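You operate a simulated robot arm through the tools that you are given. There is no shell and no other tool.

You run a simulated two-armed robot. Do the job below in one go: nothing can be reset, and whatever is moved stays where it is left.

TASK
Roll the cart under the hoist and pump the cradle to the mark.
Fine: close the LOWER star knob; the cart goes to the rail's end stop and is braked before you pump; the pointer ends at the green mark.

The check looks at the end state, three seconds after you hand in, the way a careful person would. Anything else that was tipped, shoved, dropped, spilled or broken makes it a failure.

THE ROBOT
Two 7-joint arms with fingered hands on one trunk that stands fixed in place. Base frame: the origin is at the foot of the trunk, x ahead of it, y to its left, z up. Lengths are in m, angles in rad, forces in N, time in s.
The left shoulder is at [0.03, 0.136, 1.18], the right one opposite. With the tool pointing down near the work surface each hand reaches from about 0.1 to 0.92 m from the base axis, measured 20 degrees to its own side. Payload 5 kg a hand.
The tool frame of a hand sits at the grasp point between the pads (the TCP): z along the fingers, y along the line on which they close. The tips reach 0.042 m beyond it. The gripper opens to 0.208 m. The gripper's body begins 0.119 m behind the TCP. The gripper is a hand of 4 fingers: y runs from the thumb to the fingers, the wrist lies at [0, 0, -0.332] in the tool frame, and closing takes about 1.5 s.
Orientation is told as [roll, pitch, yaw] about the base's x, y, z axes, in that order, counted from this pose: with the fingers straight down and closing along the base's y, the tool's x points along the base's -x, its y along +y and its z along -z.

THE INTERFACE
- The arms move only by the tool apply_moves. It takes "left_plan", "right_plan" or both (then of equal length, played together; a hand with none holds still); each is one flat list of numbers, 7 for each row, row after row: the shift along the tool's x, y, z in m, then the turn, a rotation vector about the tool's x, y, z in rad, then the opening in per cent of the stroke, from 0 (shut) to 100 (fully open). In form: [x, y, z, wx, wy, wz, grip, x, y, z, wx, wy, wz, grip, ...]. A call has 1 to 20 rows; each row shifts and turns the commanded pose from where the row before left it, along the tool's axes as they then stand. Each row takes 0.2 s and may step no farther than 0.05 m and 0.15 rad from the row before; otherwise, or with a gripper value out of range, the whole call is refused. Where a pose cannot be reached the arm comes as near as it can. A force on the tool above 90 N (or 10 N above the force at the start of the call, whichever is more), or a blocked arm, ends the call early, and 0.2 s more pass. Each finger travels about 0.072 m/s and halts on what it meets, pressing with about 31 N; the grip force reading is that of the motor and also rises with nothing between the fingers. The clock runs only during rows and for 0.2 s after the last one: add rows that do not move to give the fingers time. The reply holds the time, the measured pose of the TCP, the force on the tool along the base axes, the opening and the grip force, in the units named above and with some noise, with the torque about the TCP (base axes, N m) and any sound that the robot's microphone picked up.
- Cameras (640 x 400 px; columns grow to the right, rows downward): "scene" is now at [0.0194, -0.0345, 1.8859]; the picture's right is [-0.57, -0.82, 0.00], its down [-0.75, 0.52, -0.41] and it looks along [0.34, -0.23, -0.91] (base axes); focal length 337 px, centre (320, 200). "left" rides on the left gripper at [-0.101, 0.001, -0.145] in its tool frame; the picture's right is [-0.01, -1.00, 0.00], its down [0.82, 0.00, -0.57] and it looks along [0.57, 0.00, 0.82] (tool axes); focal length 261 px, centre (320, 200). "right" rides on the right gripper at [0.101, 0, -0.145] in its tool frame; the picture's right is [0.00, 1.00, 0.00], its down [-0.82, 0.00, -0.57] and it looks along [-0.57, 0.00, 0.82] (tool axes); focal length 261 px, centre (320, 200). There is no depth. A picture from a camera that has moved, and an enlarged one, comes with that camera's place and axes in the base frame and with its lens.
- grab_frame(camera): a new picture of that camera. It takes no simulated time.
- raise_lower(by): slides the trunk up (or, below 0, down) by that many m; the arms and the scene camera ride with it, the base frame stays. It gives what a move gives, with no picture.
- set_grasp(shape, hand): the hand has 4 fingers and takes this shape, open, in about a second: jaw (thumb against the fingers, like two jaws); tri (thumb and two fingers); tip (a fingertip pinch); poke (one finger out to press); point (the index stretched); flat (the hand flat); cup (the hand cupped); fist (a fist). The gripper value then closes the fingers along that shape, each until it touches; the sizes above hold for jaw. It gives what a move gives, with no picture.
- pan_tilt(pan, tilt): turns the head with the scene camera to pan (to the left, within 2.496 rad either way) and tilt (down, from -0.506 to 1.204), counted from straight ahead of the robot. It gives what a move gives.
- enlarge(camera, box): a new picture of the part [left, top, right, bottom] of that camera's present view, enlarged. It takes no simulated time.
- finish_job(): hands the job in; it is judged then, once.

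Places have to be worked out from the pictures, the camera data and where the tool is seen. Open the grippers and draw the arms clear of the work before you hand the job in, unless the task says otherwise.

The tools are called after "Call:" as a command line: name --argument value ..., lists and objects as JSON in quotes. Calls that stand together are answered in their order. apply_moves: Moves the arms, as the interface text tells. Its arguments: {"type":"object","properties":{"left_plan":{"type":"array","items":{"type":"number"}},"right_plan":{"type":"array","items":{"type":"number"}}},"required":[]} The other tools are called the same way: raise_lower (by) slides the trunk up or down; set_grasp (shape, hand) gives the hand a shape; pan_tilt (pan, tilt) turns the head that bears the scene camera; grab_frame (camera) takes a picture; enlarge (camera, box) takes an enlarged picture of a part of a camera's view; finish_job () hands the job in.

At the start:

```text
time: 0.0
left_eef_pos: [0.7389, -0.1407, 1.2062]
left_tcp_rot: [0.001, 0.001, 0.0]
left_ft_force: [0.0, 1.3, -0.5]
left_torque: [-0.04, -0.02, 0.0]
left_opening: 0.208
left_grasp_force: 0.1
left_shape: jaw
right_eef_pos: [0.4385, -0.5677, 1.1669]
right_tcp_rot: [-0.001, 0.0, -0.001]
right_ft_force: [0.0, -0.6, -0.2]
right_torque: [-0.03, -0.02, 0.01]
right_opening: 0.2079
right_grasp_force: 0.1
right_shape: jaw
trunk travel left (down, up): [-0.2, 0.29]
head pan, tilt: [-0.606, 1.15]
```

scene: 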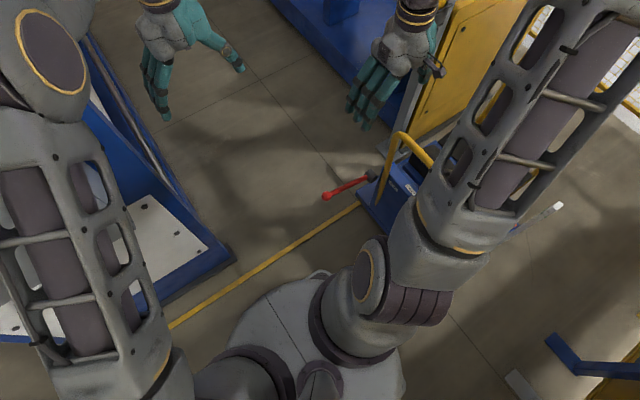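
right: 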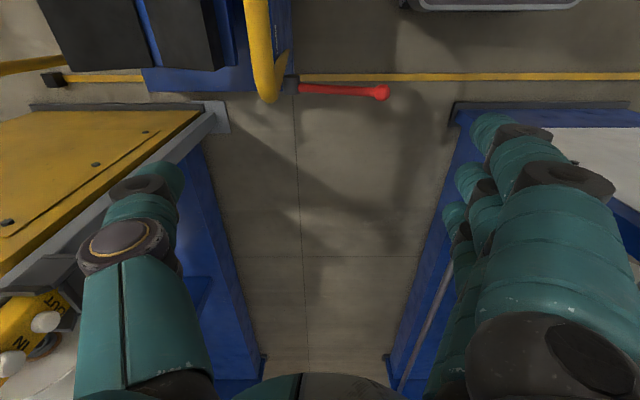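
left: 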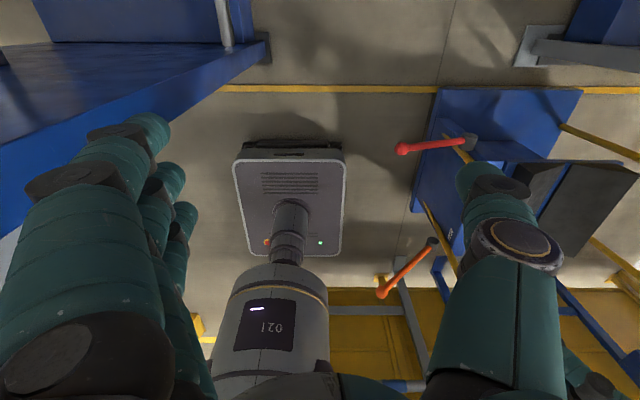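

The pictures show a hoist/cart scene, but only in part. I'll turn the head to survey the workspace before moving anything.

Call:
pan_tilt --pan 0.0 --tilt 0.6

Call:
grab_frame --camera "scene"

Call:
pan_tilt --pan -0.8 --tilt 0.7

Call:
grab_frame --camera "scene"

Call:
pan_tilt --pan 0.8 --tilt 0.7

Call:
grab_frame --camera "scene"

Call:
pan_tilt --pan -1.5 --tilt 0.8

Call:
grab_frame --camera "scene"

```text
time: 1.0
left_eef_pos: [0.7392, -0.1409, 1.2059]
left_tcp_rot: [-0.001, 0.0, 0.001]
left_ft_force: [-0.2, 0.8, -0.4]
left_torque: [-0.01, -0.02, 0.01]
left_opening: 0.2079
left_grasp_force: 0.0
left_shape: jaw
right_eef_pos: [0.4393, -0.5684, 1.1649]
right_tcp_rot: [-0.001, 0.002, 0.001]
right_ft_force: [0.2, 0.4, 0.3]
right_torque: [-0.01, -0.03, -0.02]
right_opening: 0.2079
right_grasp_force: 0.1
right_shape: jaw
trunk travel left (down, up): [-0.2, 0.29]
head pan, tilt: [0.0, 0.6]
```

```text
taken
camera scene: at [0.0589, -0.0007, 1.9275], right [0.0, -1.0, 0.0], down [-0.57, 0.0, -0.82], along [0.82, 0.0, -0.57], focal length 337 px, centre (320, 200)
```

scene: 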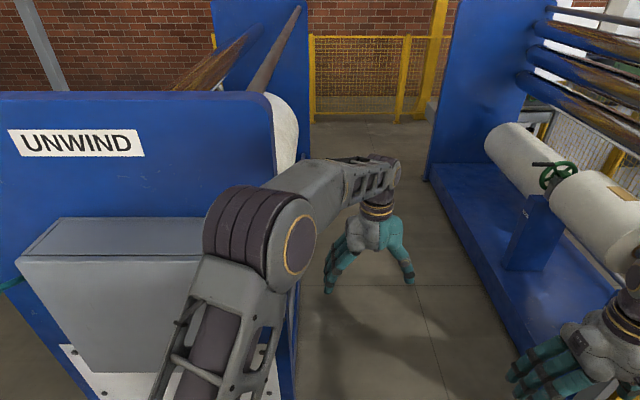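

```text
time: 2.1
left_eef_pos: [0.7391, -0.1395, 1.2067]
left_tcp_rot: [0.001, 0.001, 0.001]
left_ft_force: [0.4, -0.4, -1.0]
left_torque: [-0.01, 0.0, -0.01]
left_opening: 0.208
left_grasp_force: 0.1
left_shape: jaw
right_eef_pos: [0.4377, -0.5669, 1.1672]
right_tcp_rot: [0.0, 0.0, 0.001]
right_ft_force: [-0.5, -0.5, 0.0]
right_torque: [-0.01, 0.01, 0.0]
right_opening: 0.2077
right_grasp_force: 0.0
right_shape: jaw
trunk travel left (down, up): [-0.2, 0.29]
head pan, tilt: [-0.799, 0.7]
```

```text
taken
camera scene: at [0.0297, -0.0614, 1.919], right [-0.72, -0.7, 0.0], down [-0.45, 0.46, -0.76], along [0.53, -0.55, -0.64], focal length 337 px, centre (320, 200)
```

scene: 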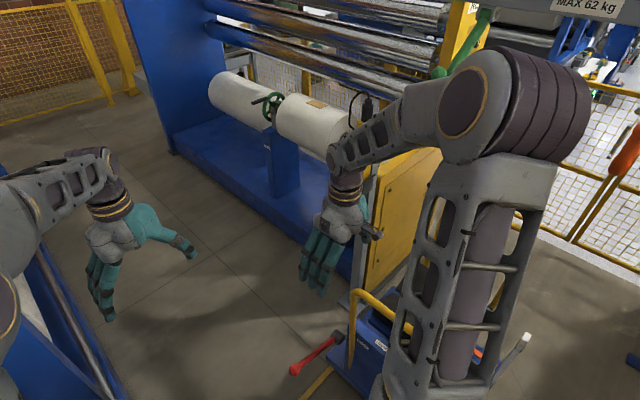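

```text
time: 3.8
left_eef_pos: [0.7388, -0.1409, 1.2069]
left_tcp_rot: [0.002, 0.0, -0.002]
left_ft_force: [0.3, -0.2, 0.6]
left_torque: [0.02, -0.01, 0.0]
left_opening: 0.2076
left_grasp_force: 0.1
left_shape: jaw
right_eef_pos: [0.4375, -0.5679, 1.1658]
right_tcp_rot: [-0.001, 0.0, 0.0]
right_ft_force: [-1.1, 0.0, -1.1]
right_torque: [-0.03, -0.01, -0.03]
right_opening: 0.2081
right_grasp_force: 0.0
right_shape: jaw
trunk travel left (down, up): [-0.2, 0.29]
head pan, tilt: [0.799, 0.7]
```

```text
taken
camera scene: at [0.0297, 0.0603, 1.919], right [0.72, -0.7, 0.0], down [-0.45, -0.46, -0.76], along [0.53, 0.55, -0.64], focal length 337 px, centre (320, 200)
```

scene: 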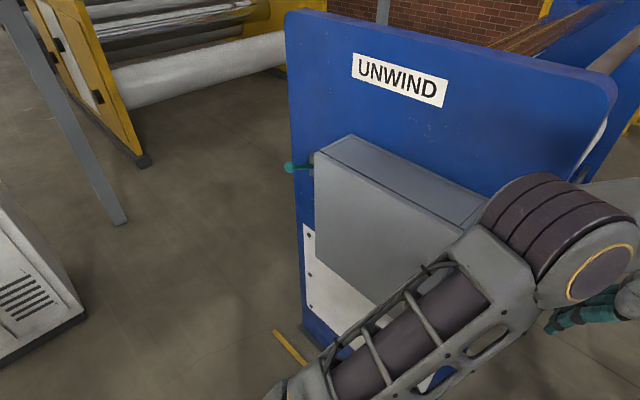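

```text
time: 5.9
left_eef_pos: [0.7385, -0.1409, 1.2062]
left_tcp_rot: [-0.002, 0.0, -0.001]
left_ft_force: [-0.1, -1.0, 1.3]
left_torque: [-0.02, 0.03, 0.0]
left_opening: 0.2079
left_grasp_force: 0.0
left_shape: jaw
right_eef_pos: [0.4378, -0.5688, 1.1665]
right_tcp_rot: [0.001, -0.001, 0.0]
right_ft_force: [-0.7, 0.4, 1.1]
right_torque: [-0.01, -0.02, 0.04]
right_opening: 0.208
right_grasp_force: 0.0
right_shape: jaw
trunk travel left (down, up): [-0.2, 0.29]
head pan, tilt: [-1.499, 0.799]
```

```text
taken
camera scene: at [-0.0237, -0.0811, 1.9107], right [-1.0, -0.07, 0.0], down [-0.05, 0.72, -0.7], along [0.05, -0.7, -0.72], focal length 337 px, centre (320, 200)
```

scene: 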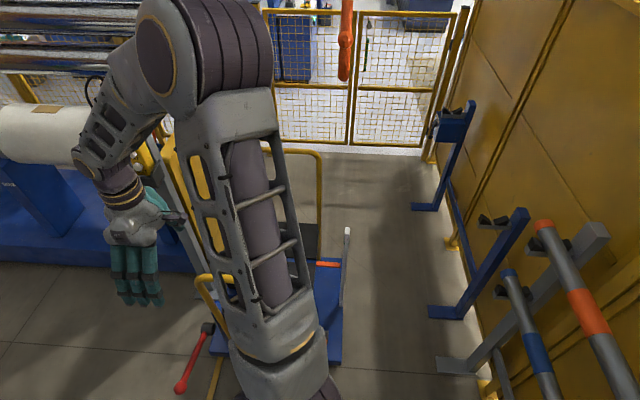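

The right arm hides much of the cart. I'll enlarge the parts I can see and look at more directions.

Call:
enlarge --camera "scene" --box '[140, 120, 400, 400]'

Call:
pan_tilt --pan -1.2 --tilt 0.3

Call:
grab_frame --camera "scene"

Call:
pan_tilt --pan -0.9 --tilt 1.2

Call:
grab_frame --camera "scene"

Call:
pan_tilt --pan -2.3 --tilt 0.8

Call:
grab_frame --camera "scene"

```text
1.43 times, centred on (270, 260) of scene
camera zoom: at [-0.0237, -0.0811, 1.9107], right [-1.0, -0.07, 0.0], down [-0.05, 0.72, -0.7], along [0.05, -0.7, -0.72], focal length 481 px, centre (391, 114)
```

zoom: 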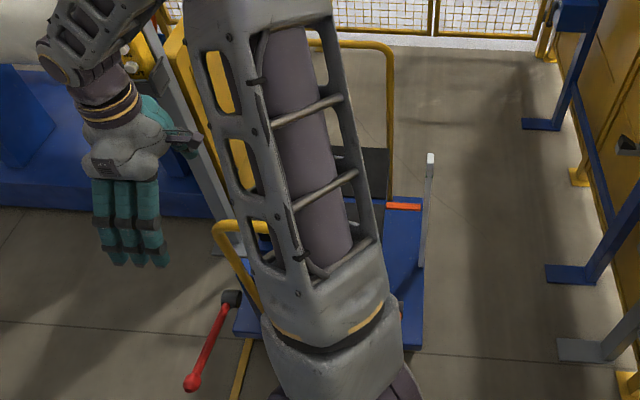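

```text
time: 6.9
left_eef_pos: [0.7394, -0.1414, 1.2061]
left_tcp_rot: [-0.002, 0.0, 0.0]
left_ft_force: [-0.6, 0.5, -0.1]
left_torque: [-0.01, 0.05, -0.01]
left_opening: 0.2078
left_grasp_force: 0.1
left_shape: jaw
right_eef_pos: [0.4379, -0.5679, 1.1663]
right_tcp_rot: [0.0, 0.0, 0.0]
right_ft_force: [0.3, 0.4, 0.2]
right_torque: [-0.02, 0.03, 0.01]
right_opening: 0.208
right_grasp_force: 0.2
right_shape: jaw
trunk travel left (down, up): [-0.2, 0.29]
head pan, tilt: [-1.201, 0.3]
```

```text
taken
camera scene: at [0.0042, -0.0877, 1.955], right [-0.93, -0.36, 0.0], down [-0.11, 0.28, -0.95], along [0.35, -0.89, -0.3], focal length 337 px, centre (320, 200)
```

scene: 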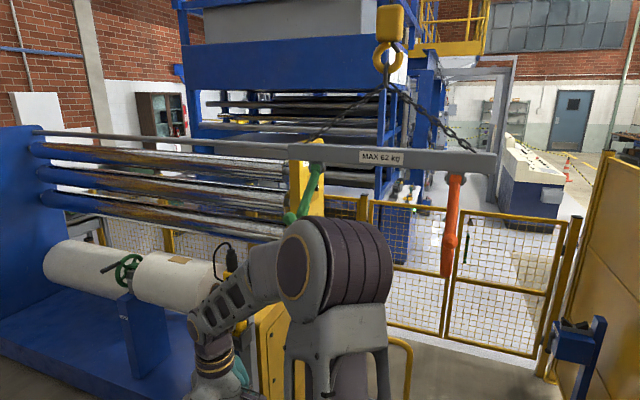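

```text
time: 8.1
left_eef_pos: [0.7388, -0.1407, 1.2066]
left_tcp_rot: [0.0, 0.002, -0.001]
left_ft_force: [-0.6, -0.7, 0.1]
left_torque: [0.02, 0.0, -0.02]
left_opening: 0.2079
left_grasp_force: 0.0
left_shape: jaw
right_eef_pos: [0.438, -0.5676, 1.1662]
right_tcp_rot: [0.001, 0.0, -0.001]
right_ft_force: [-0.5, -1.1, -0.6]
right_torque: [-0.03, -0.02, -0.01]
right_opening: 0.2078
right_grasp_force: 0.1
right_shape: jaw
trunk travel left (down, up): [-0.2, 0.29]
head pan, tilt: [-0.901, 1.201]
```

```text
taken
camera scene: at [0.0052, -0.0444, 1.883], right [-0.78, -0.62, 0.0], down [-0.58, 0.73, -0.36], along [0.23, -0.28, -0.93], focal length 337 px, centre (320, 200)
```

scene: 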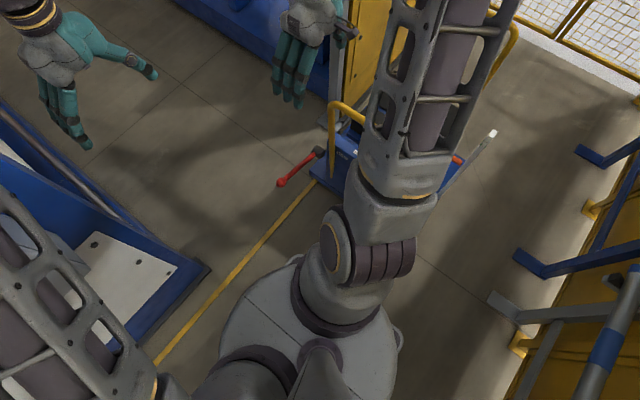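

```text
time: 9.6
left_eef_pos: [0.738, -0.1405, 1.2057]
left_tcp_rot: [0.0, 0.0, -0.001]
left_ft_force: [-0.7, 0.1, 0.5]
left_torque: [0.0, -0.01, -0.01]
left_opening: 0.2078
left_grasp_force: 0.1
left_shape: jaw
right_eef_pos: [0.4379, -0.5671, 1.1668]
right_tcp_rot: [-0.001, 0.0, 0.0]
right_ft_force: [-0.4, 0.0, 0.6]
right_torque: [0.0, -0.01, 0.0]
right_opening: 0.2076
right_grasp_force: 0.1
right_shape: jaw
trunk travel left (down, up): [-0.2, 0.29]
head pan, tilt: [-2.3, 0.799]
```

```text
taken
camera scene: at [-0.0833, -0.0608, 1.9107], right [-0.75, 0.67, 0.0], down [0.48, 0.54, -0.7], along [-0.46, -0.52, -0.72], focal length 337 px, centre (320, 200)
```

scene: 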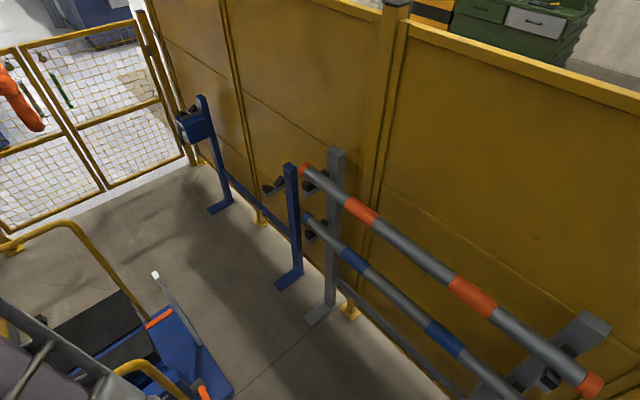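

The cart (blue, with yellow handles and red lever) stands to the robot's right. I'll enlarge the hand-camera views for detail.

Call:
enlarge --camera "left" --box '[360, 70, 640, 245]'

Call:
enlarge --camera "left" --box '[360, 220, 640, 395]'

Call:
enlarge --camera "right" --box '[0, 0, 400, 130]'

Call:
enlarge --camera "right" --box '[0, 220, 200, 400]'

```text
2.29 times, centred on (500, 158) of left
camera zoom: at [0.8403, -0.1399, 1.3526], right [0.01, -1.0, 0.0], down [-0.82, 0.0, 0.57], along [-0.57, 0.0, -0.82], focal length 596 px, centre (-91, 297)
```

zoom: 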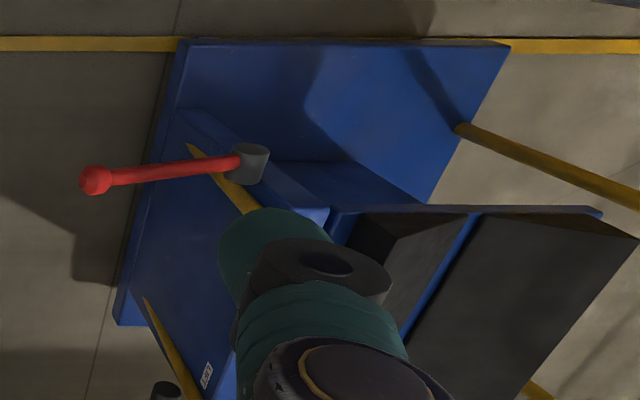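

```text
2.29 times, centred on (500, 308) of left
camera zoom: at [0.8403, -0.1399, 1.3526], right [0.01, -1.0, 0.0], down [-0.82, 0.0, 0.57], along [-0.57, 0.0, -0.82], focal length 596 px, centre (-91, -46)
```

zoom: 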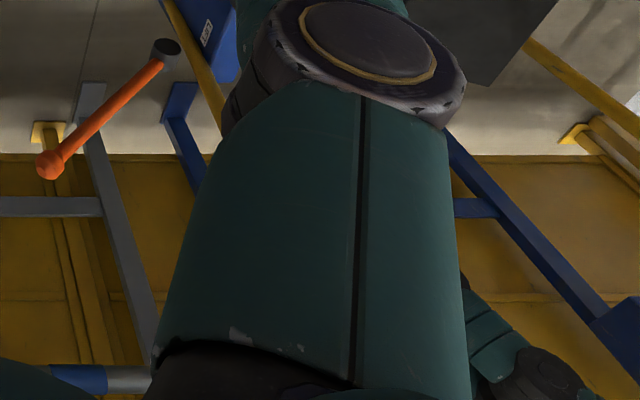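

```text
1.60 times, centred on (200, 65) of right
camera zoom: at [0.3374, -0.5673, 1.3112], right [0.0, 1.0, 0.0], down [0.82, 0.0, 0.57], along [0.57, 0.0, -0.82], focal length 417 px, centre (512, 416)
```

zoom: 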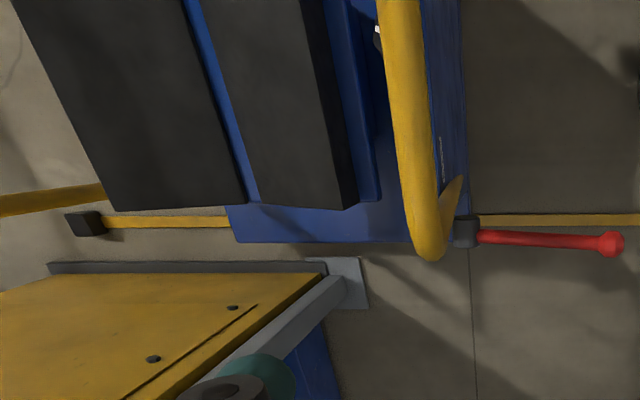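

```text
2.22 times, centred on (100, 310) of right
camera zoom: at [0.3374, -0.5673, 1.3112], right [0.0, 1.0, 0.0], down [0.82, 0.0, 0.57], along [0.57, 0.0, -0.82], focal length 579 px, centre (809, -44)
```

zoom: 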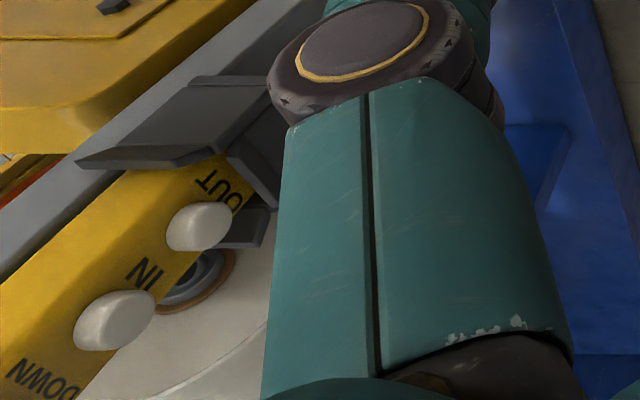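

The cart rides on a yellow floor rail (along y) with a black end stop on the -y side. I'll swing the right hand inward and yaw its camera toward -y, to see the cart's near side and clear the scene camera's view.

Call:
apply_moves --right_plan '[0.005, 0.025, -0.01, 0, 0, 0.142, 100, 0.0, 0.025, -0.01, 0, 0, 0.142, 100, -0.005, 0.025, -0.01, 0, 0, 0.142, 100, -0.01, 0.025, -0.01, 0, 0, 0.142, 100, -0.015, 0.02, -0.01, 0, 0, 0.142, 100, -0.02, 0.015, 0, 0, 0, 0.142, 100, -0.02, 0.01, 0, 0, 0, 0.142, 100, -0.025, 0.01, 0, 0, 0, 0.142, 100, -0.025, 0.005, 0, 0, 0, 0.142, 100, -0.025, 0, 0, 0, 0, 0.142, 100, -0.0, 0, 0, 0, 0, 0.142, 100]'

Call:
grab_frame --camera "right"

Call:
pan_tilt --pan -1.2 --tilt 0.9

Call:
grab_frame --camera "scene"

```text
time: 12.0
left_eef_pos: [0.7391, -0.1403, 1.2068]
left_tcp_rot: [-0.001, -0.001, 0.002]
left_ft_force: [-0.7, 1.5, -0.4]
left_torque: [-0.09, -0.04, -0.01]
left_opening: 0.2078
left_grasp_force: 0.0
left_shape: jaw
right_eef_pos: [0.5819, -0.5381, 1.2152]
right_tcp_rot: [-0.001, -0.001, -1.564]
right_ft_force: [0.4, -0.4, 0.9]
right_torque: [-0.03, -0.04, -0.04]
right_opening: 0.2078
right_grasp_force: 0.0
right_shape: jaw
trunk travel left (down, up): [-0.2, 0.29]
head pan, tilt: [-2.3, 0.799]
```

```text
taken
camera right: at [0.5814, -0.4365, 1.3605], right [1.0, 0.0, 0.0], down [0.0, -0.82, 0.57], along [0.0, -0.57, -0.82], focal length 261 px, centre (320, 200)
```

right: 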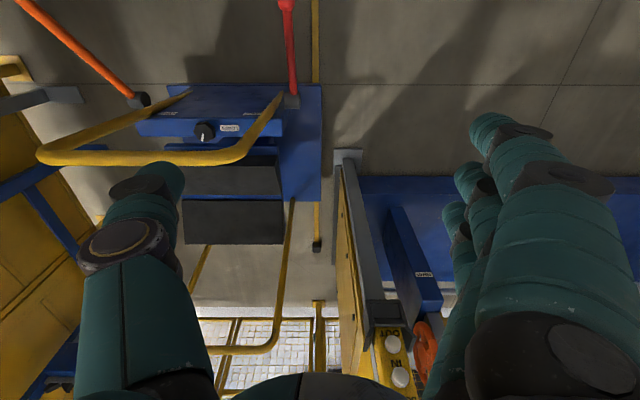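

```text
time: 13.3
left_eef_pos: [0.7386, -0.1404, 1.207]
left_tcp_rot: [-0.001, 0.0, 0.002]
left_ft_force: [0.2, -0.8, -0.1]
left_torque: [0.0, 0.01, 0.0]
left_opening: 0.2076
left_grasp_force: 0.1
left_shape: jaw
right_eef_pos: [0.58, -0.539, 1.2161]
right_tcp_rot: [-0.001, -0.001, -1.56]
right_ft_force: [-0.6, -1.1, 0.2]
right_torque: [0.01, -0.01, 0.0]
right_opening: 0.2079
right_grasp_force: 0.0
right_shape: jaw
trunk travel left (down, up): [-0.2, 0.29]
head pan, tilt: [-1.201, 0.901]
```

```text
taken
camera scene: at [-0.0023, -0.0709, 1.9028], right [-0.93, -0.36, 0.0], down [-0.28, 0.73, -0.62], along [0.22, -0.58, -0.78], focal length 337 px, centre (320, 200)
```

scene: 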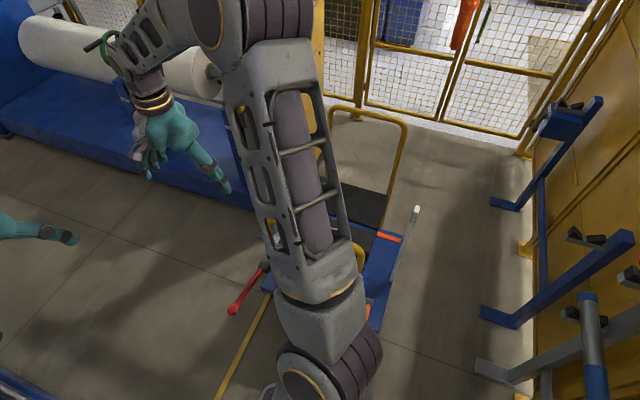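

Now I see the cart from above its near side: a console with labels and a black knob, a push bar, and a red and an orange lever. I'll zoom in on it.

Call:
enlarge --camera "right" --box '[100, 60, 340, 210]'

Call:
enlarge --camera "right" --box '[150, 80, 330, 192]'

Call:
enlarge --camera "scene" --box '[200, 100, 440, 350]'

```text
2.67 times, centred on (220, 135) of right
camera zoom: at [0.5809, -0.4376, 1.36], right [1.0, 0.01, 0.0], down [0.0, -0.82, 0.57], along [0.0, -0.57, -0.82], focal length 695 px, centre (587, 373)
```

zoom: 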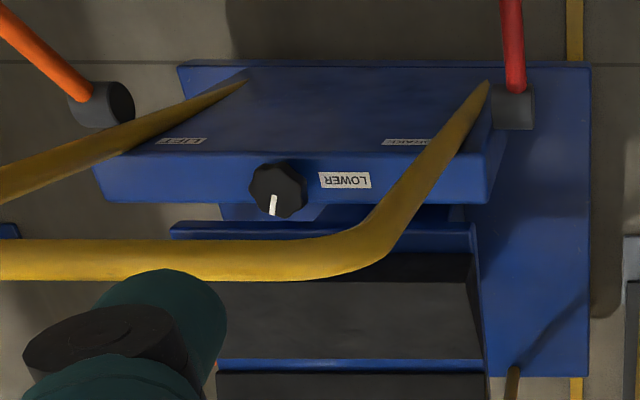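

```text
3.56 times, centred on (240, 136) of right
camera zoom: at [0.5809, -0.4376, 1.36], right [1.0, 0.01, 0.0], down [0.0, -0.82, 0.57], along [0.0, -0.57, -0.82], focal length 927 px, centre (604, 428)
```

zoom: 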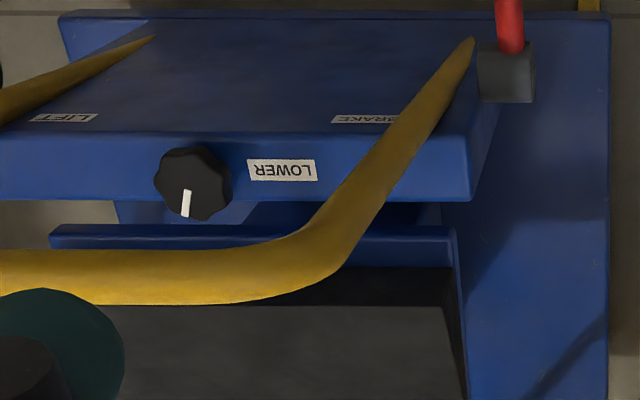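

```text
1.60 times, centred on (320, 225) of scene
camera zoom: at [-0.0023, -0.0709, 1.9028], right [-0.93, -0.36, 0.0], down [-0.28, 0.73, -0.62], along [0.22, -0.58, -0.78], focal length 539 px, centre (320, 160)
```

zoom: 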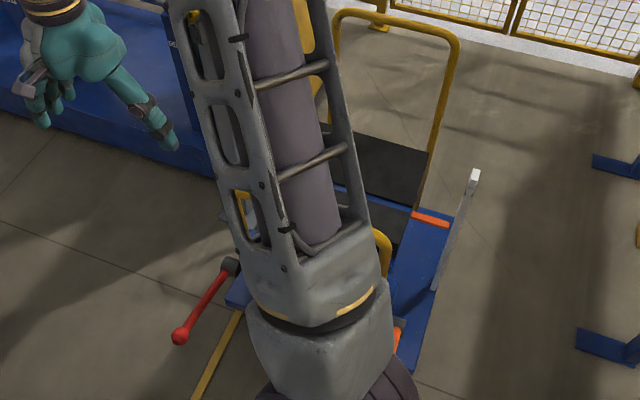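

Labels read LIFT (orange lever side), BRAKE (red lever side) and LOWER (star knob), upright for someone standing at +y. Triangulation puts the push bar corner near (0.43, -0.64, 0.92). I'll lower and back off the right camera to get a better look at the console.

Call:
apply_moves --right_plan '[0.029, -0.018, 0.02, 0, 0, 0, 100, 0.029, -0.018, 0.02, 0, 0, 0, 100, 0.029, -0.018, 0.02, 0, 0, 0, 100, 0.029, -0.018, 0.02, 0, 0, 0, 100, 0.029, -0.018, 0.02, 0, 0, 0, 100, 0.029, -0.018, 0.02, 0, 0, 0, 100, 0.029, -0.018, 0.02, 0, 0, 0, 100, 0.029, -0.018, 0.02, 0, 0, 0, 100, 0.029, -0.018, 0.02, 0, 0, 0, 100, 0.029, -0.018, 0.02, 0, 0, 0, 100]'

Call:
grab_frame --camera "right"

Call:
grab_frame --camera "scene"

Call:
enlarge --camera "right" --box '[180, 20, 460, 195]'

```text
time: 15.5
left_eef_pos: [0.7399, -0.1384, 1.2067]
left_tcp_rot: [0.001, -0.001, 0.001]
left_ft_force: [0.0, 1.4, 0.7]
left_torque: [-0.16, 0.03, 0.01]
left_opening: 0.2079
left_grasp_force: 0.2
left_shape: jaw
right_eef_pos: [0.399, -0.2468, 1.0173]
right_tcp_rot: [0.0, 0.0, -1.563]
right_ft_force: [-0.3, 0.2, -0.5]
right_torque: [-0.09, 0.01, -0.01]
right_opening: 0.208
right_grasp_force: 0.0
right_shape: jaw
trunk travel left (down, up): [-0.2, 0.29]
head pan, tilt: [-1.201, 0.901]
```

```text
taken
camera right: at [0.3977, -0.1454, 1.1618], right [1.0, 0.0, 0.0], down [0.0, -0.82, 0.57], along [0.0, -0.57, -0.82], focal length 261 px, centre (320, 200)
```

right: 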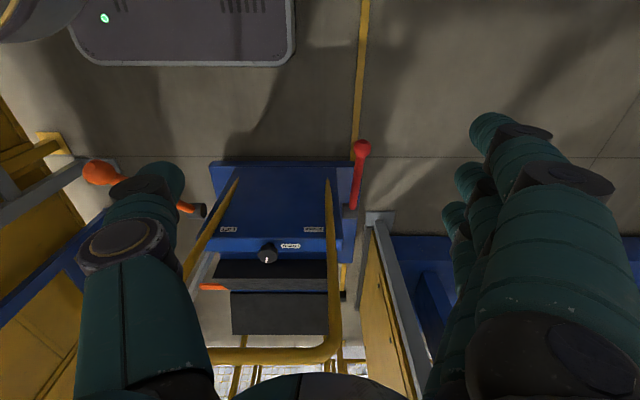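

```text
taken
camera scene: at [-0.0021, -0.0689, 1.9029], right [-0.93, -0.36, 0.0], down [-0.28, 0.73, -0.62], along [0.22, -0.58, -0.78], focal length 337 px, centre (320, 200)
```

scene: 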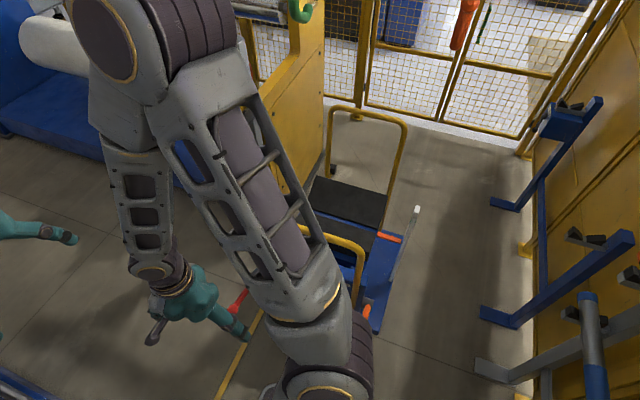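

```text
2.29 times, centred on (320, 108) of right
camera zoom: at [0.3977, -0.1454, 1.1618], right [1.0, 0.0, 0.0], down [0.0, -0.82, 0.57], along [0.0, -0.57, -0.82], focal length 596 px, centre (320, 411)
```

zoom: 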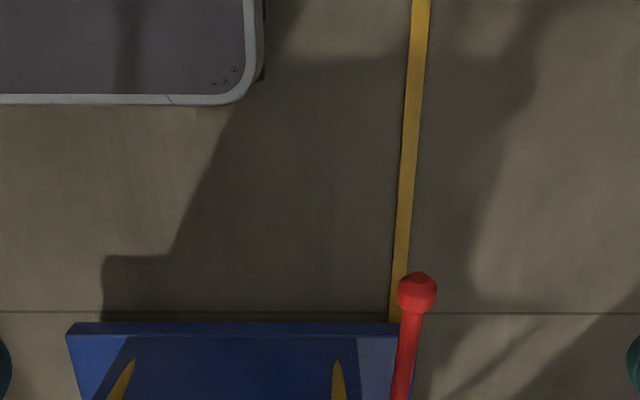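

The arm is now clearer of the cart. I'll zoom in on it from both cameras.

Call:
enlarge --camera "right" --box '[180, 140, 400, 278]'

Call:
enlarge --camera "right" --box '[180, 240, 400, 378]'

Call:
enlarge --camera "scene" --box '[220, 180, 440, 340]'

```text
2.90 times, centred on (290, 209) of right
camera zoom: at [0.3977, -0.1454, 1.1618], right [1.0, 0.0, 0.0], down [0.0, -0.82, 0.57], along [0.0, -0.57, -0.82], focal length 756 px, centre (407, 174)
```

zoom: 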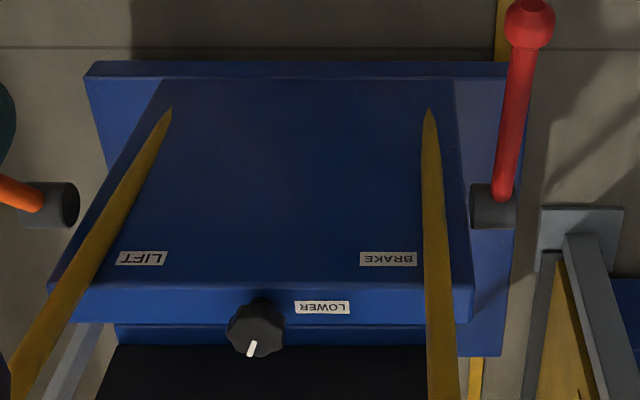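

```text
2.90 times, centred on (290, 309) of right
camera zoom: at [0.3977, -0.1454, 1.1618], right [1.0, 0.0, 0.0], down [0.0, -0.82, 0.57], along [0.0, -0.57, -0.82], focal length 756 px, centre (407, -116)
```

zoom: 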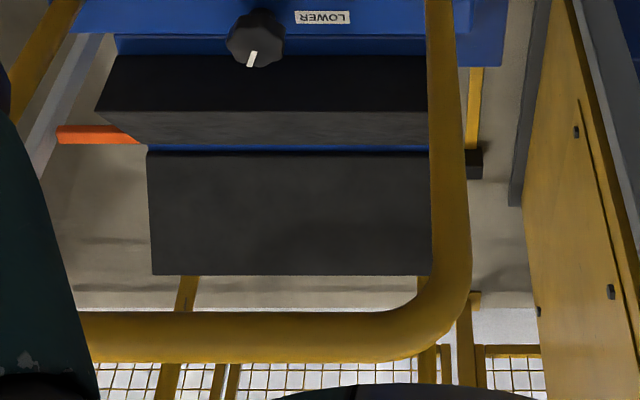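

```text
2.50 times, centred on (330, 260) of scene
camera zoom: at [-0.0021, -0.0689, 1.9029], right [-0.93, -0.36, 0.0], down [-0.28, 0.73, -0.62], along [0.22, -0.58, -0.78], focal length 842 px, centre (295, 50)
```

zoom: 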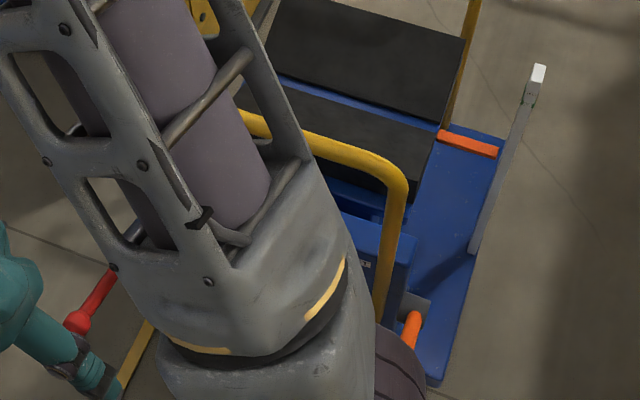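

The geometry is coming together: console top at z≈0.59, red brake knob ≈(0.50,-0.40,0.575), orange lift knob ≈(0,-0.37,0.75). Next I'll check the scale post and the pointer.

Call:
enlarge --camera "scene" --box '[350, 190, 440, 290]'

Call:
enlarge --camera "right" --box '[180, 225, 340, 325]'

Call:
enlarge --camera "right" --box '[240, 230, 310, 275]'

```text
4.00 times, centred on (395, 240) of scene
camera zoom: at [-0.0021, -0.0689, 1.9029], right [-0.93, -0.36, 0.0], down [-0.28, 0.73, -0.62], along [0.22, -0.58, -0.78], focal length 1348 px, centre (20, 40)
```

zoom: 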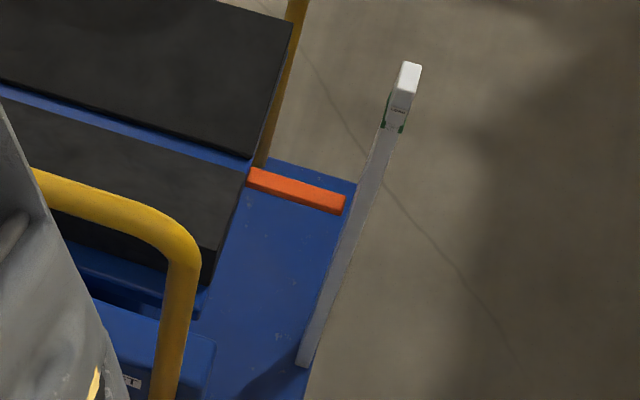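

```text
4.00 times, centred on (260, 275) of right
camera zoom: at [0.3977, -0.1454, 1.1618], right [1.0, 0.0, 0.0], down [0.0, -0.82, 0.57], along [0.0, -0.57, -0.82], focal length 1043 px, centre (560, -100)
```

zoom: 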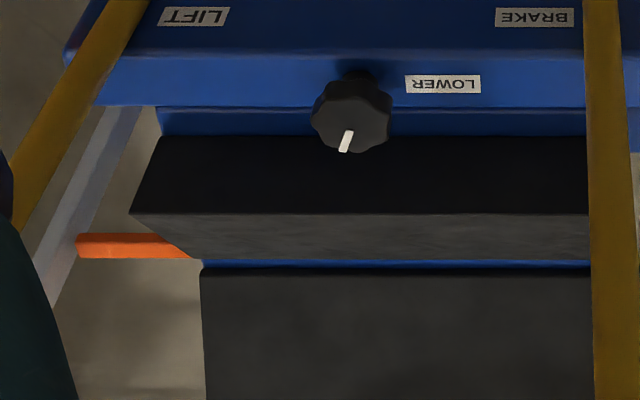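

```text
8.89 times, centred on (275, 252) of right
camera zoom: at [0.3977, -0.1454, 1.1618], right [1.0, 0.0, 0.0], down [0.0, -0.82, 0.57], along [0.0, -0.57, -0.82], focal length 2317 px, centre (720, -267)
```

zoom: 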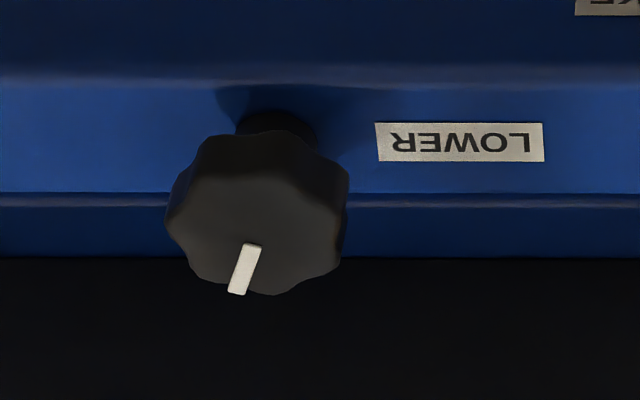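

The LOWER star knob sits on the console top, vertical axis, centre ≈(0.248,-0.703,0.633), Ø≈0.06, with the push bar above it at (y -0.64, z 0.94). The green mark is near the post's top, well above the orange pointer. I'll tilt the right hand ~40° so it goes under the bar, and stop about 0.2 m short of the knob.

Call:
apply_moves --right_plan '[-0.04, -0.025, 0, 0, -0.14, 0, 60, -0.0396, -0.025, 0.0056, 0, -0.14, 0, 60, -0.0384, -0.025, 0.0111, 0, -0.14, 0, 60, -0.0365, -0.025, 0.0163, 0, -0.14, 0, 60, -0.0339, -0.025, 0.0212, 0, -0.14, 0, 60, 0.0086, -0.0043, 0.0431, 0, 0, 0, 60, 0.0086, -0.0043, 0.0431, 0, 0, 0, 60, 0.0086, -0.0043, 0.0431, 0, 0, 0, 60, 0.0086, -0.0043, 0.0431, 0, 0, 0, 60, 0.0086, -0.0043, 0.0431, 0, 0, 0, 60, 0.0086, -0.0043, 0.0431, 0, 0, 0, 60]'

Call:
grab_frame --camera "right"

Call:
grab_frame --camera "scene"

Call:
grab_frame --camera "left"

```text
time: 16.9
left_eef_pos: [0.7834, 0.0021, 1.1398]
left_tcp_rot: [-0.01, 0.09, 0.223]
left_ft_force: [2.1, -42.8, -12.2]
left_torque: [-1.23, -0.36, 1.46]
left_opening: 0.2071
left_grasp_force: 0.0
left_shape: jaw
right_eef_pos: [0.4103, -0.4304, 0.9899]
right_tcp_rot: [0.182, -0.495, -1.718]
right_ft_force: [-0.5, 0.0, -0.4]
right_torque: [0.09, 0.08, 0.01]
right_opening: 0.1248
right_grasp_force: 0.0
right_shape: jaw
right hand out of reach, approached as far as the arm can: row 2, 3, 4, 5
trunk travel left (down, up): [-0.2, 0.29]
head pan, tilt: [-1.201, 0.901]
stopped in row 6 (left hand): the arm was blocked; the commanded pose is now the measured one
```

```text
taken
camera right: at [0.4089, -0.2716, 1.0673], right [0.98, -0.07, 0.16], down [-0.17, -0.43, 0.88], along [0.01, -0.9, -0.44], focal length 261 px, centre (320, 200)
```

right: 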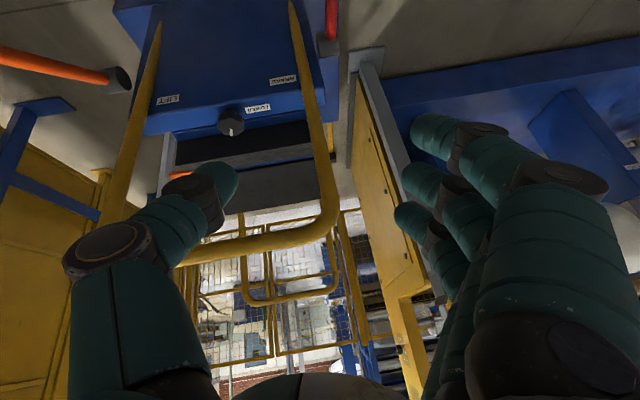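

```text
taken
camera scene: at [0.0005, -0.0788, 1.9022], right [-0.93, -0.36, 0.0], down [-0.28, 0.73, -0.62], along [0.22, -0.58, -0.79], focal length 337 px, centre (320, 200)
```

scene: 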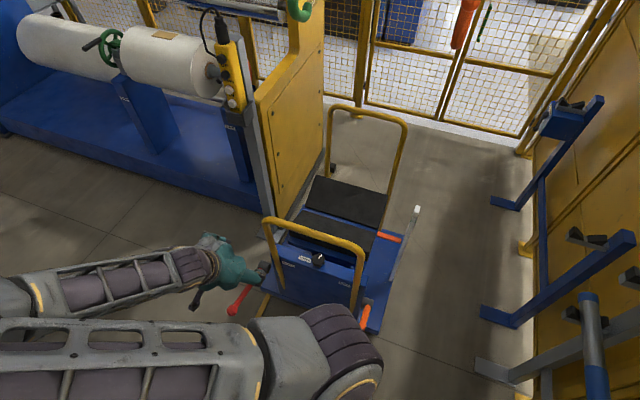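

```text
taken
camera left: at [0.8936, 0.0292, 1.2756], right [0.23, -0.97, 0.01], down [-0.75, -0.17, 0.64], along [-0.62, -0.15, -0.77], focal length 261 px, centre (320, 200)
```

left: 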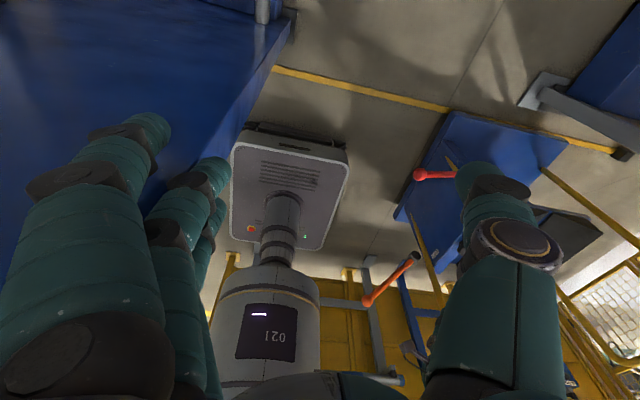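

The right arm flipped its elbow inward and pushed the left arm, which now reads about 43 N. I'll look at both arms before untangling anything.

Call:
pan_tilt --pan -0.2 --tilt 0.8

Call:
grab_frame --camera "scene"

Call:
pan_tilt --pan 0.5 --tilt 0.6

Call:
grab_frame --camera "scene"

```text
time: 18.2
left_eef_pos: [0.7828, 0.0055, 1.1404]
left_tcp_rot: [-0.007, 0.09, 0.225]
left_ft_force: [13.3, -54.5, 14.9]
left_torque: [1.21, 0.39, 0.86]
left_opening: 0.2072
left_grasp_force: 0.2
left_shape: jaw
right_eef_pos: [0.4101, -0.4281, 0.9915]
right_tcp_rot: [0.182, -0.495, -1.718]
right_ft_force: [0.3, 0.2, -0.4]
right_torque: [0.0, 0.01, -0.02]
right_opening: 0.1248
right_grasp_force: 0.1
right_shape: jaw
trunk travel left (down, up): [-0.2, 0.29]
head pan, tilt: [-0.201, 0.799]
```

```text
taken
camera scene: at [0.05, -0.0231, 1.9107], right [-0.2, -0.98, 0.0], down [-0.7, 0.15, -0.7], along [0.68, -0.14, -0.72], focal length 337 px, centre (320, 200)
```

scene: 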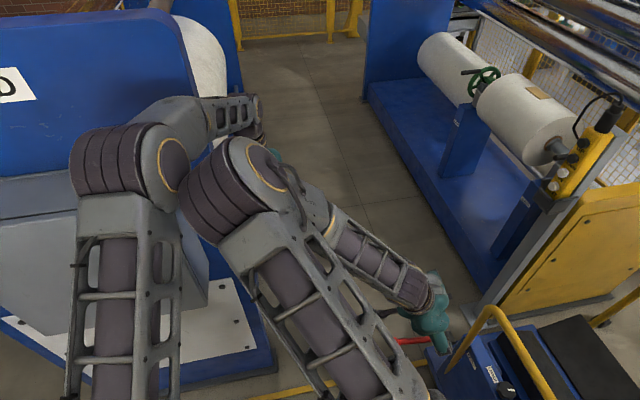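

```text
time: 19.2
left_eef_pos: [0.7815, 0.0059, 1.1396]
left_tcp_rot: [-0.008, 0.088, 0.226]
left_ft_force: [17.9, -56.6, 19.7]
left_torque: [1.62, 0.63, 0.44]
left_opening: 0.2068
left_grasp_force: 0.0
left_shape: jaw
right_eef_pos: [0.411, -0.428, 0.99]
right_tcp_rot: [0.184, -0.495, -1.717]
right_ft_force: [-0.4, -0.1, 0.4]
right_torque: [0.0, -0.03, 0.03]
right_opening: 0.1248
right_grasp_force: 0.1
right_shape: jaw
trunk travel left (down, up): [-0.2, 0.29]
head pan, tilt: [0.499, 0.6]
```

```text
taken
camera scene: at [0.0485, 0.0349, 1.9278], right [0.48, -0.88, 0.0], down [-0.5, -0.27, -0.83], along [0.72, 0.4, -0.56], focal length 337 px, centre (320, 200)
```

scene: 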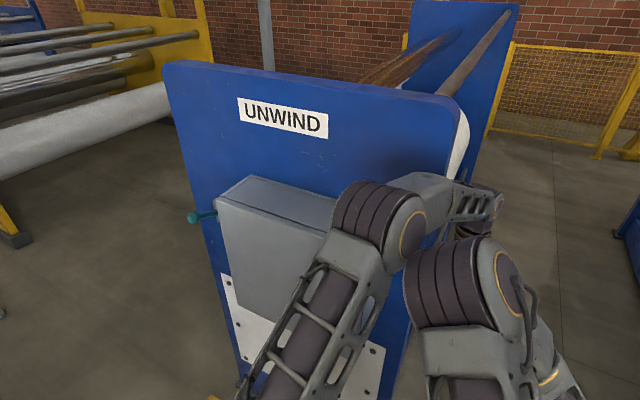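

The right elbow is wedged against the left elbow, pressing the left hand against the unwinder. I'll first extend the right hand up and outward so its elbow withdraws.

Call:
apply_moves --right_plan '[-0.0227, 0.029, -0.0205, 0, 0, 0, 60, -0.0227, 0.029, -0.0205, 0, 0, 0, 60, -0.0227, 0.029, -0.0205, 0, 0, 0, 60]'

Call:
grab_frame --camera "scene"

```text
time: 20.0
left_eef_pos: [0.7824, 0.0049, 1.1398]
left_tcp_rot: [-0.006, 0.09, 0.225]
left_ft_force: [12.6, -49.3, 5.9]
left_torque: [0.38, 0.17, 0.57]
left_opening: 0.2067
left_grasp_force: 0.1
left_shape: jaw
right_eef_pos: [0.4801, -0.464, 1.0913]
right_tcp_rot: [0.18, -0.496, -1.715]
right_ft_force: [-0.2, -0.8, 0.5]
right_torque: [0.04, -0.01, 0.0]
right_opening: 0.1249
right_grasp_force: 0.1
right_shape: jaw
trunk travel left (down, up): [-0.2, 0.29]
head pan, tilt: [0.499, 0.6]
```

```text
taken
camera scene: at [0.0494, 0.035, 1.9276], right [0.48, -0.88, 0.0], down [-0.5, -0.27, -0.83], along [0.72, 0.4, -0.56], focal length 337 px, centre (320, 200)
```

scene: 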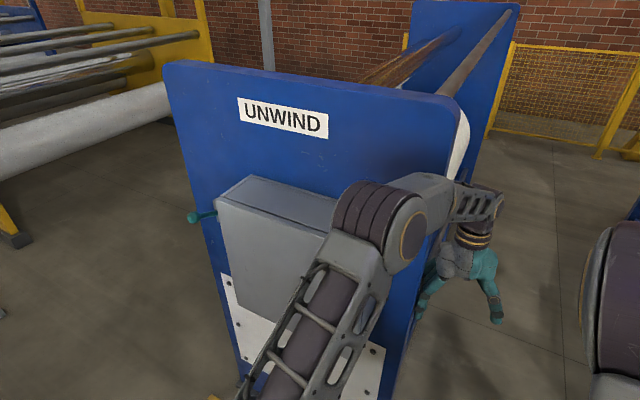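

The right elbow is clear. Now I'll bring the left hand off the unwinder, back toward its original pose.

Call:
apply_moves --left_plan '[0.008, -0.035, -0.005, 0, -0.02, 0.055, 100, 0.008, -0.035, -0.005, 0, -0.02, 0.055, 100, 0.008, -0.035, -0.01, 0, -0.02, 0.055, 100, 0.008, -0.03, -0.01, 0, -0.02, 0.055, 100, 0, 0, 0, 0, 0, 0, 100]'

Call:
grab_frame --camera "scene"

Call:
grab_frame --camera "left"

```text
time: 21.2
left_eef_pos: [0.7716, -0.1223, 1.1709]
left_tcp_rot: [-0.013, 0.006, 0.007]
left_ft_force: [0.1, 0.9, 0.7]
left_torque: [-0.1, 0.06, 0.0]
left_opening: 0.2077
left_grasp_force: 0.1
left_shape: jaw
right_eef_pos: [0.4813, -0.4595, 1.0939]
right_tcp_rot: [0.184, -0.501, -1.715]
right_ft_force: [0.5, 0.8, 0.1]
right_torque: [-0.02, 0.07, -0.03]
right_opening: 0.1249
right_grasp_force: 0.0
right_shape: jaw
trunk travel left (down, up): [-0.2, 0.29]
head pan, tilt: [0.499, 0.6]
```

```text
taken
camera scene: at [0.0491, 0.0423, 1.9275], right [0.48, -0.88, 0.0], down [-0.5, -0.27, -0.82], along [0.72, 0.4, -0.57], focal length 337 px, centre (320, 200)
```

scene: 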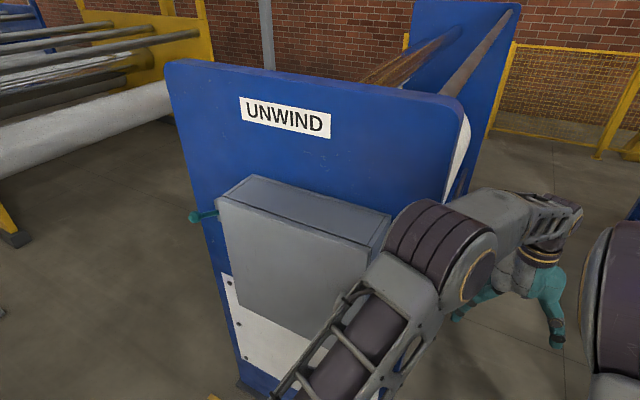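

```text
taken
camera left: at [0.8743, -0.1187, 1.3172], right [0.01, -1.0, 0.01], down [-0.82, 0.0, 0.58], along [-0.58, -0.02, -0.82], focal length 261 px, centre (320, 200)
```

left: 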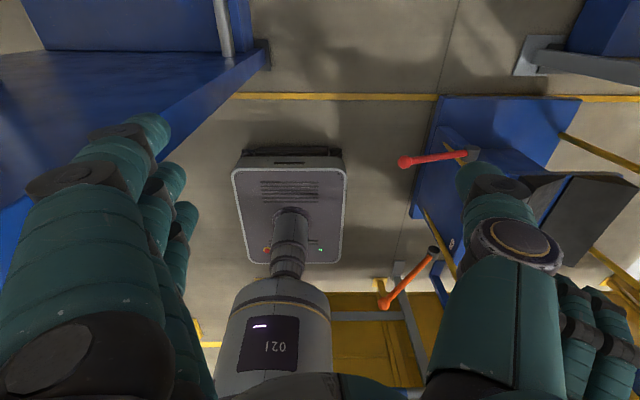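

The left hand is free and back near its start. I'll now retract it stepwise toward the robot and then to its left side, leaving room for the right elbow.

Call:
apply_moves --left_plan '[0.04, 0.0, -0.02, 0, 0, 0, 100, 0.04, 0.0, -0.02, 0, 0, 0, 100, 0.04, 0.0, -0.02, 0, 0, 0, 100, 0.04, 0.0, -0.02, 0, 0, 0, 100, 0.04, 0.0, -0.02, 0, 0, 0, 100]'

Call:
grab_frame --camera "scene"

```text
time: 22.4
left_eef_pos: [0.568, -0.1236, 1.2716]
left_tcp_rot: [-0.014, 0.004, 0.008]
left_ft_force: [-0.2, 0.4, -0.1]
left_torque: [-0.06, -0.18, 0.03]
left_opening: 0.2078
left_grasp_force: 0.1
left_shape: jaw
right_eef_pos: [0.4791, -0.4585, 1.0935]
right_tcp_rot: [0.186, -0.5, -1.718]
right_ft_force: [-1.0, -0.1, 0.4]
right_torque: [-0.01, -0.12, 0.05]
right_opening: 0.1249
right_grasp_force: 0.0
right_shape: jaw
trunk travel left (down, up): [-0.2, 0.29]
head pan, tilt: [0.499, 0.6]
```

```text
taken
camera scene: at [0.045, 0.0426, 1.9277], right [0.48, -0.88, 0.0], down [-0.49, -0.27, -0.83], along [0.73, 0.4, -0.56], focal length 337 px, centre (320, 200)
```

scene: 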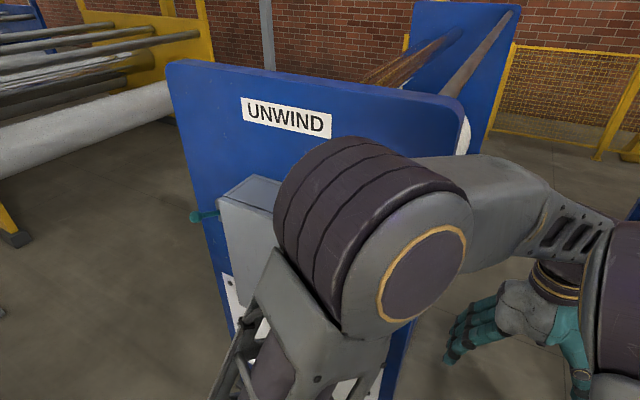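

The left elbow is up and clear of the panel. I'll sweep the left hand to +y, in front of the unwinder.

Call:
apply_moves --left_plan '[0.04, 0.02, -0.01, 0, 0, 0, 100, 0.035, 0.03, -0.01, 0, 0, 0, 100, 0.03, 0.035, -0.01, 0, 0, 0, 100, 0.03, 0.035, 0, 0, 0, 0, 100, 0.02, 0.04, 0, 0, 0, 0, 100, 0.02, 0.04, 0, 0, 0, 0, 100]'

Call:
grab_frame --camera "scene"

Call:
grab_frame --camera "left"

```text
time: 23.8
left_eef_pos: [0.3932, 0.0788, 1.3042]
left_tcp_rot: [-0.015, 0.003, 0.008]
left_ft_force: [-1.0, 0.3, 0.9]
left_torque: [-0.15, -0.17, -0.02]
left_opening: 0.2081
left_grasp_force: 0.1
left_shape: jaw
right_eef_pos: [0.4786, -0.457, 1.0957]
right_tcp_rot: [0.187, -0.501, -1.717]
right_ft_force: [-1.9, 1.4, 1.0]
right_torque: [-0.09, -0.08, 0.08]
right_opening: 0.1248
right_grasp_force: 0.0
right_shape: jaw
trunk travel left (down, up): [-0.2, 0.29]
head pan, tilt: [0.499, 0.6]
```

```text
taken
camera scene: at [0.0453, 0.0449, 1.9276], right [0.48, -0.88, 0.0], down [-0.49, -0.27, -0.83], along [0.72, 0.39, -0.56], focal length 337 px, centre (320, 200)
```

scene: 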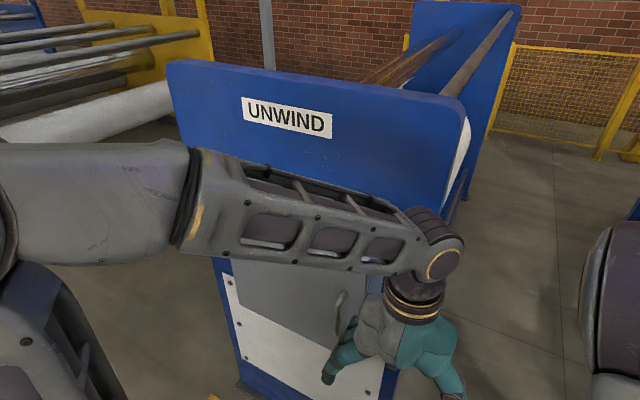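

```text
taken
camera left: at [0.4952, 0.0826, 1.45], right [0.01, -1.0, 0.02], down [-0.82, 0.0, 0.57], along [-0.57, -0.02, -0.82], focal length 261 px, centre (320, 200)
```

left: 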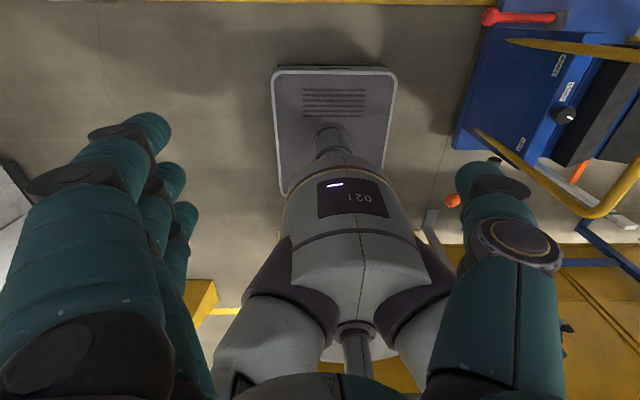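

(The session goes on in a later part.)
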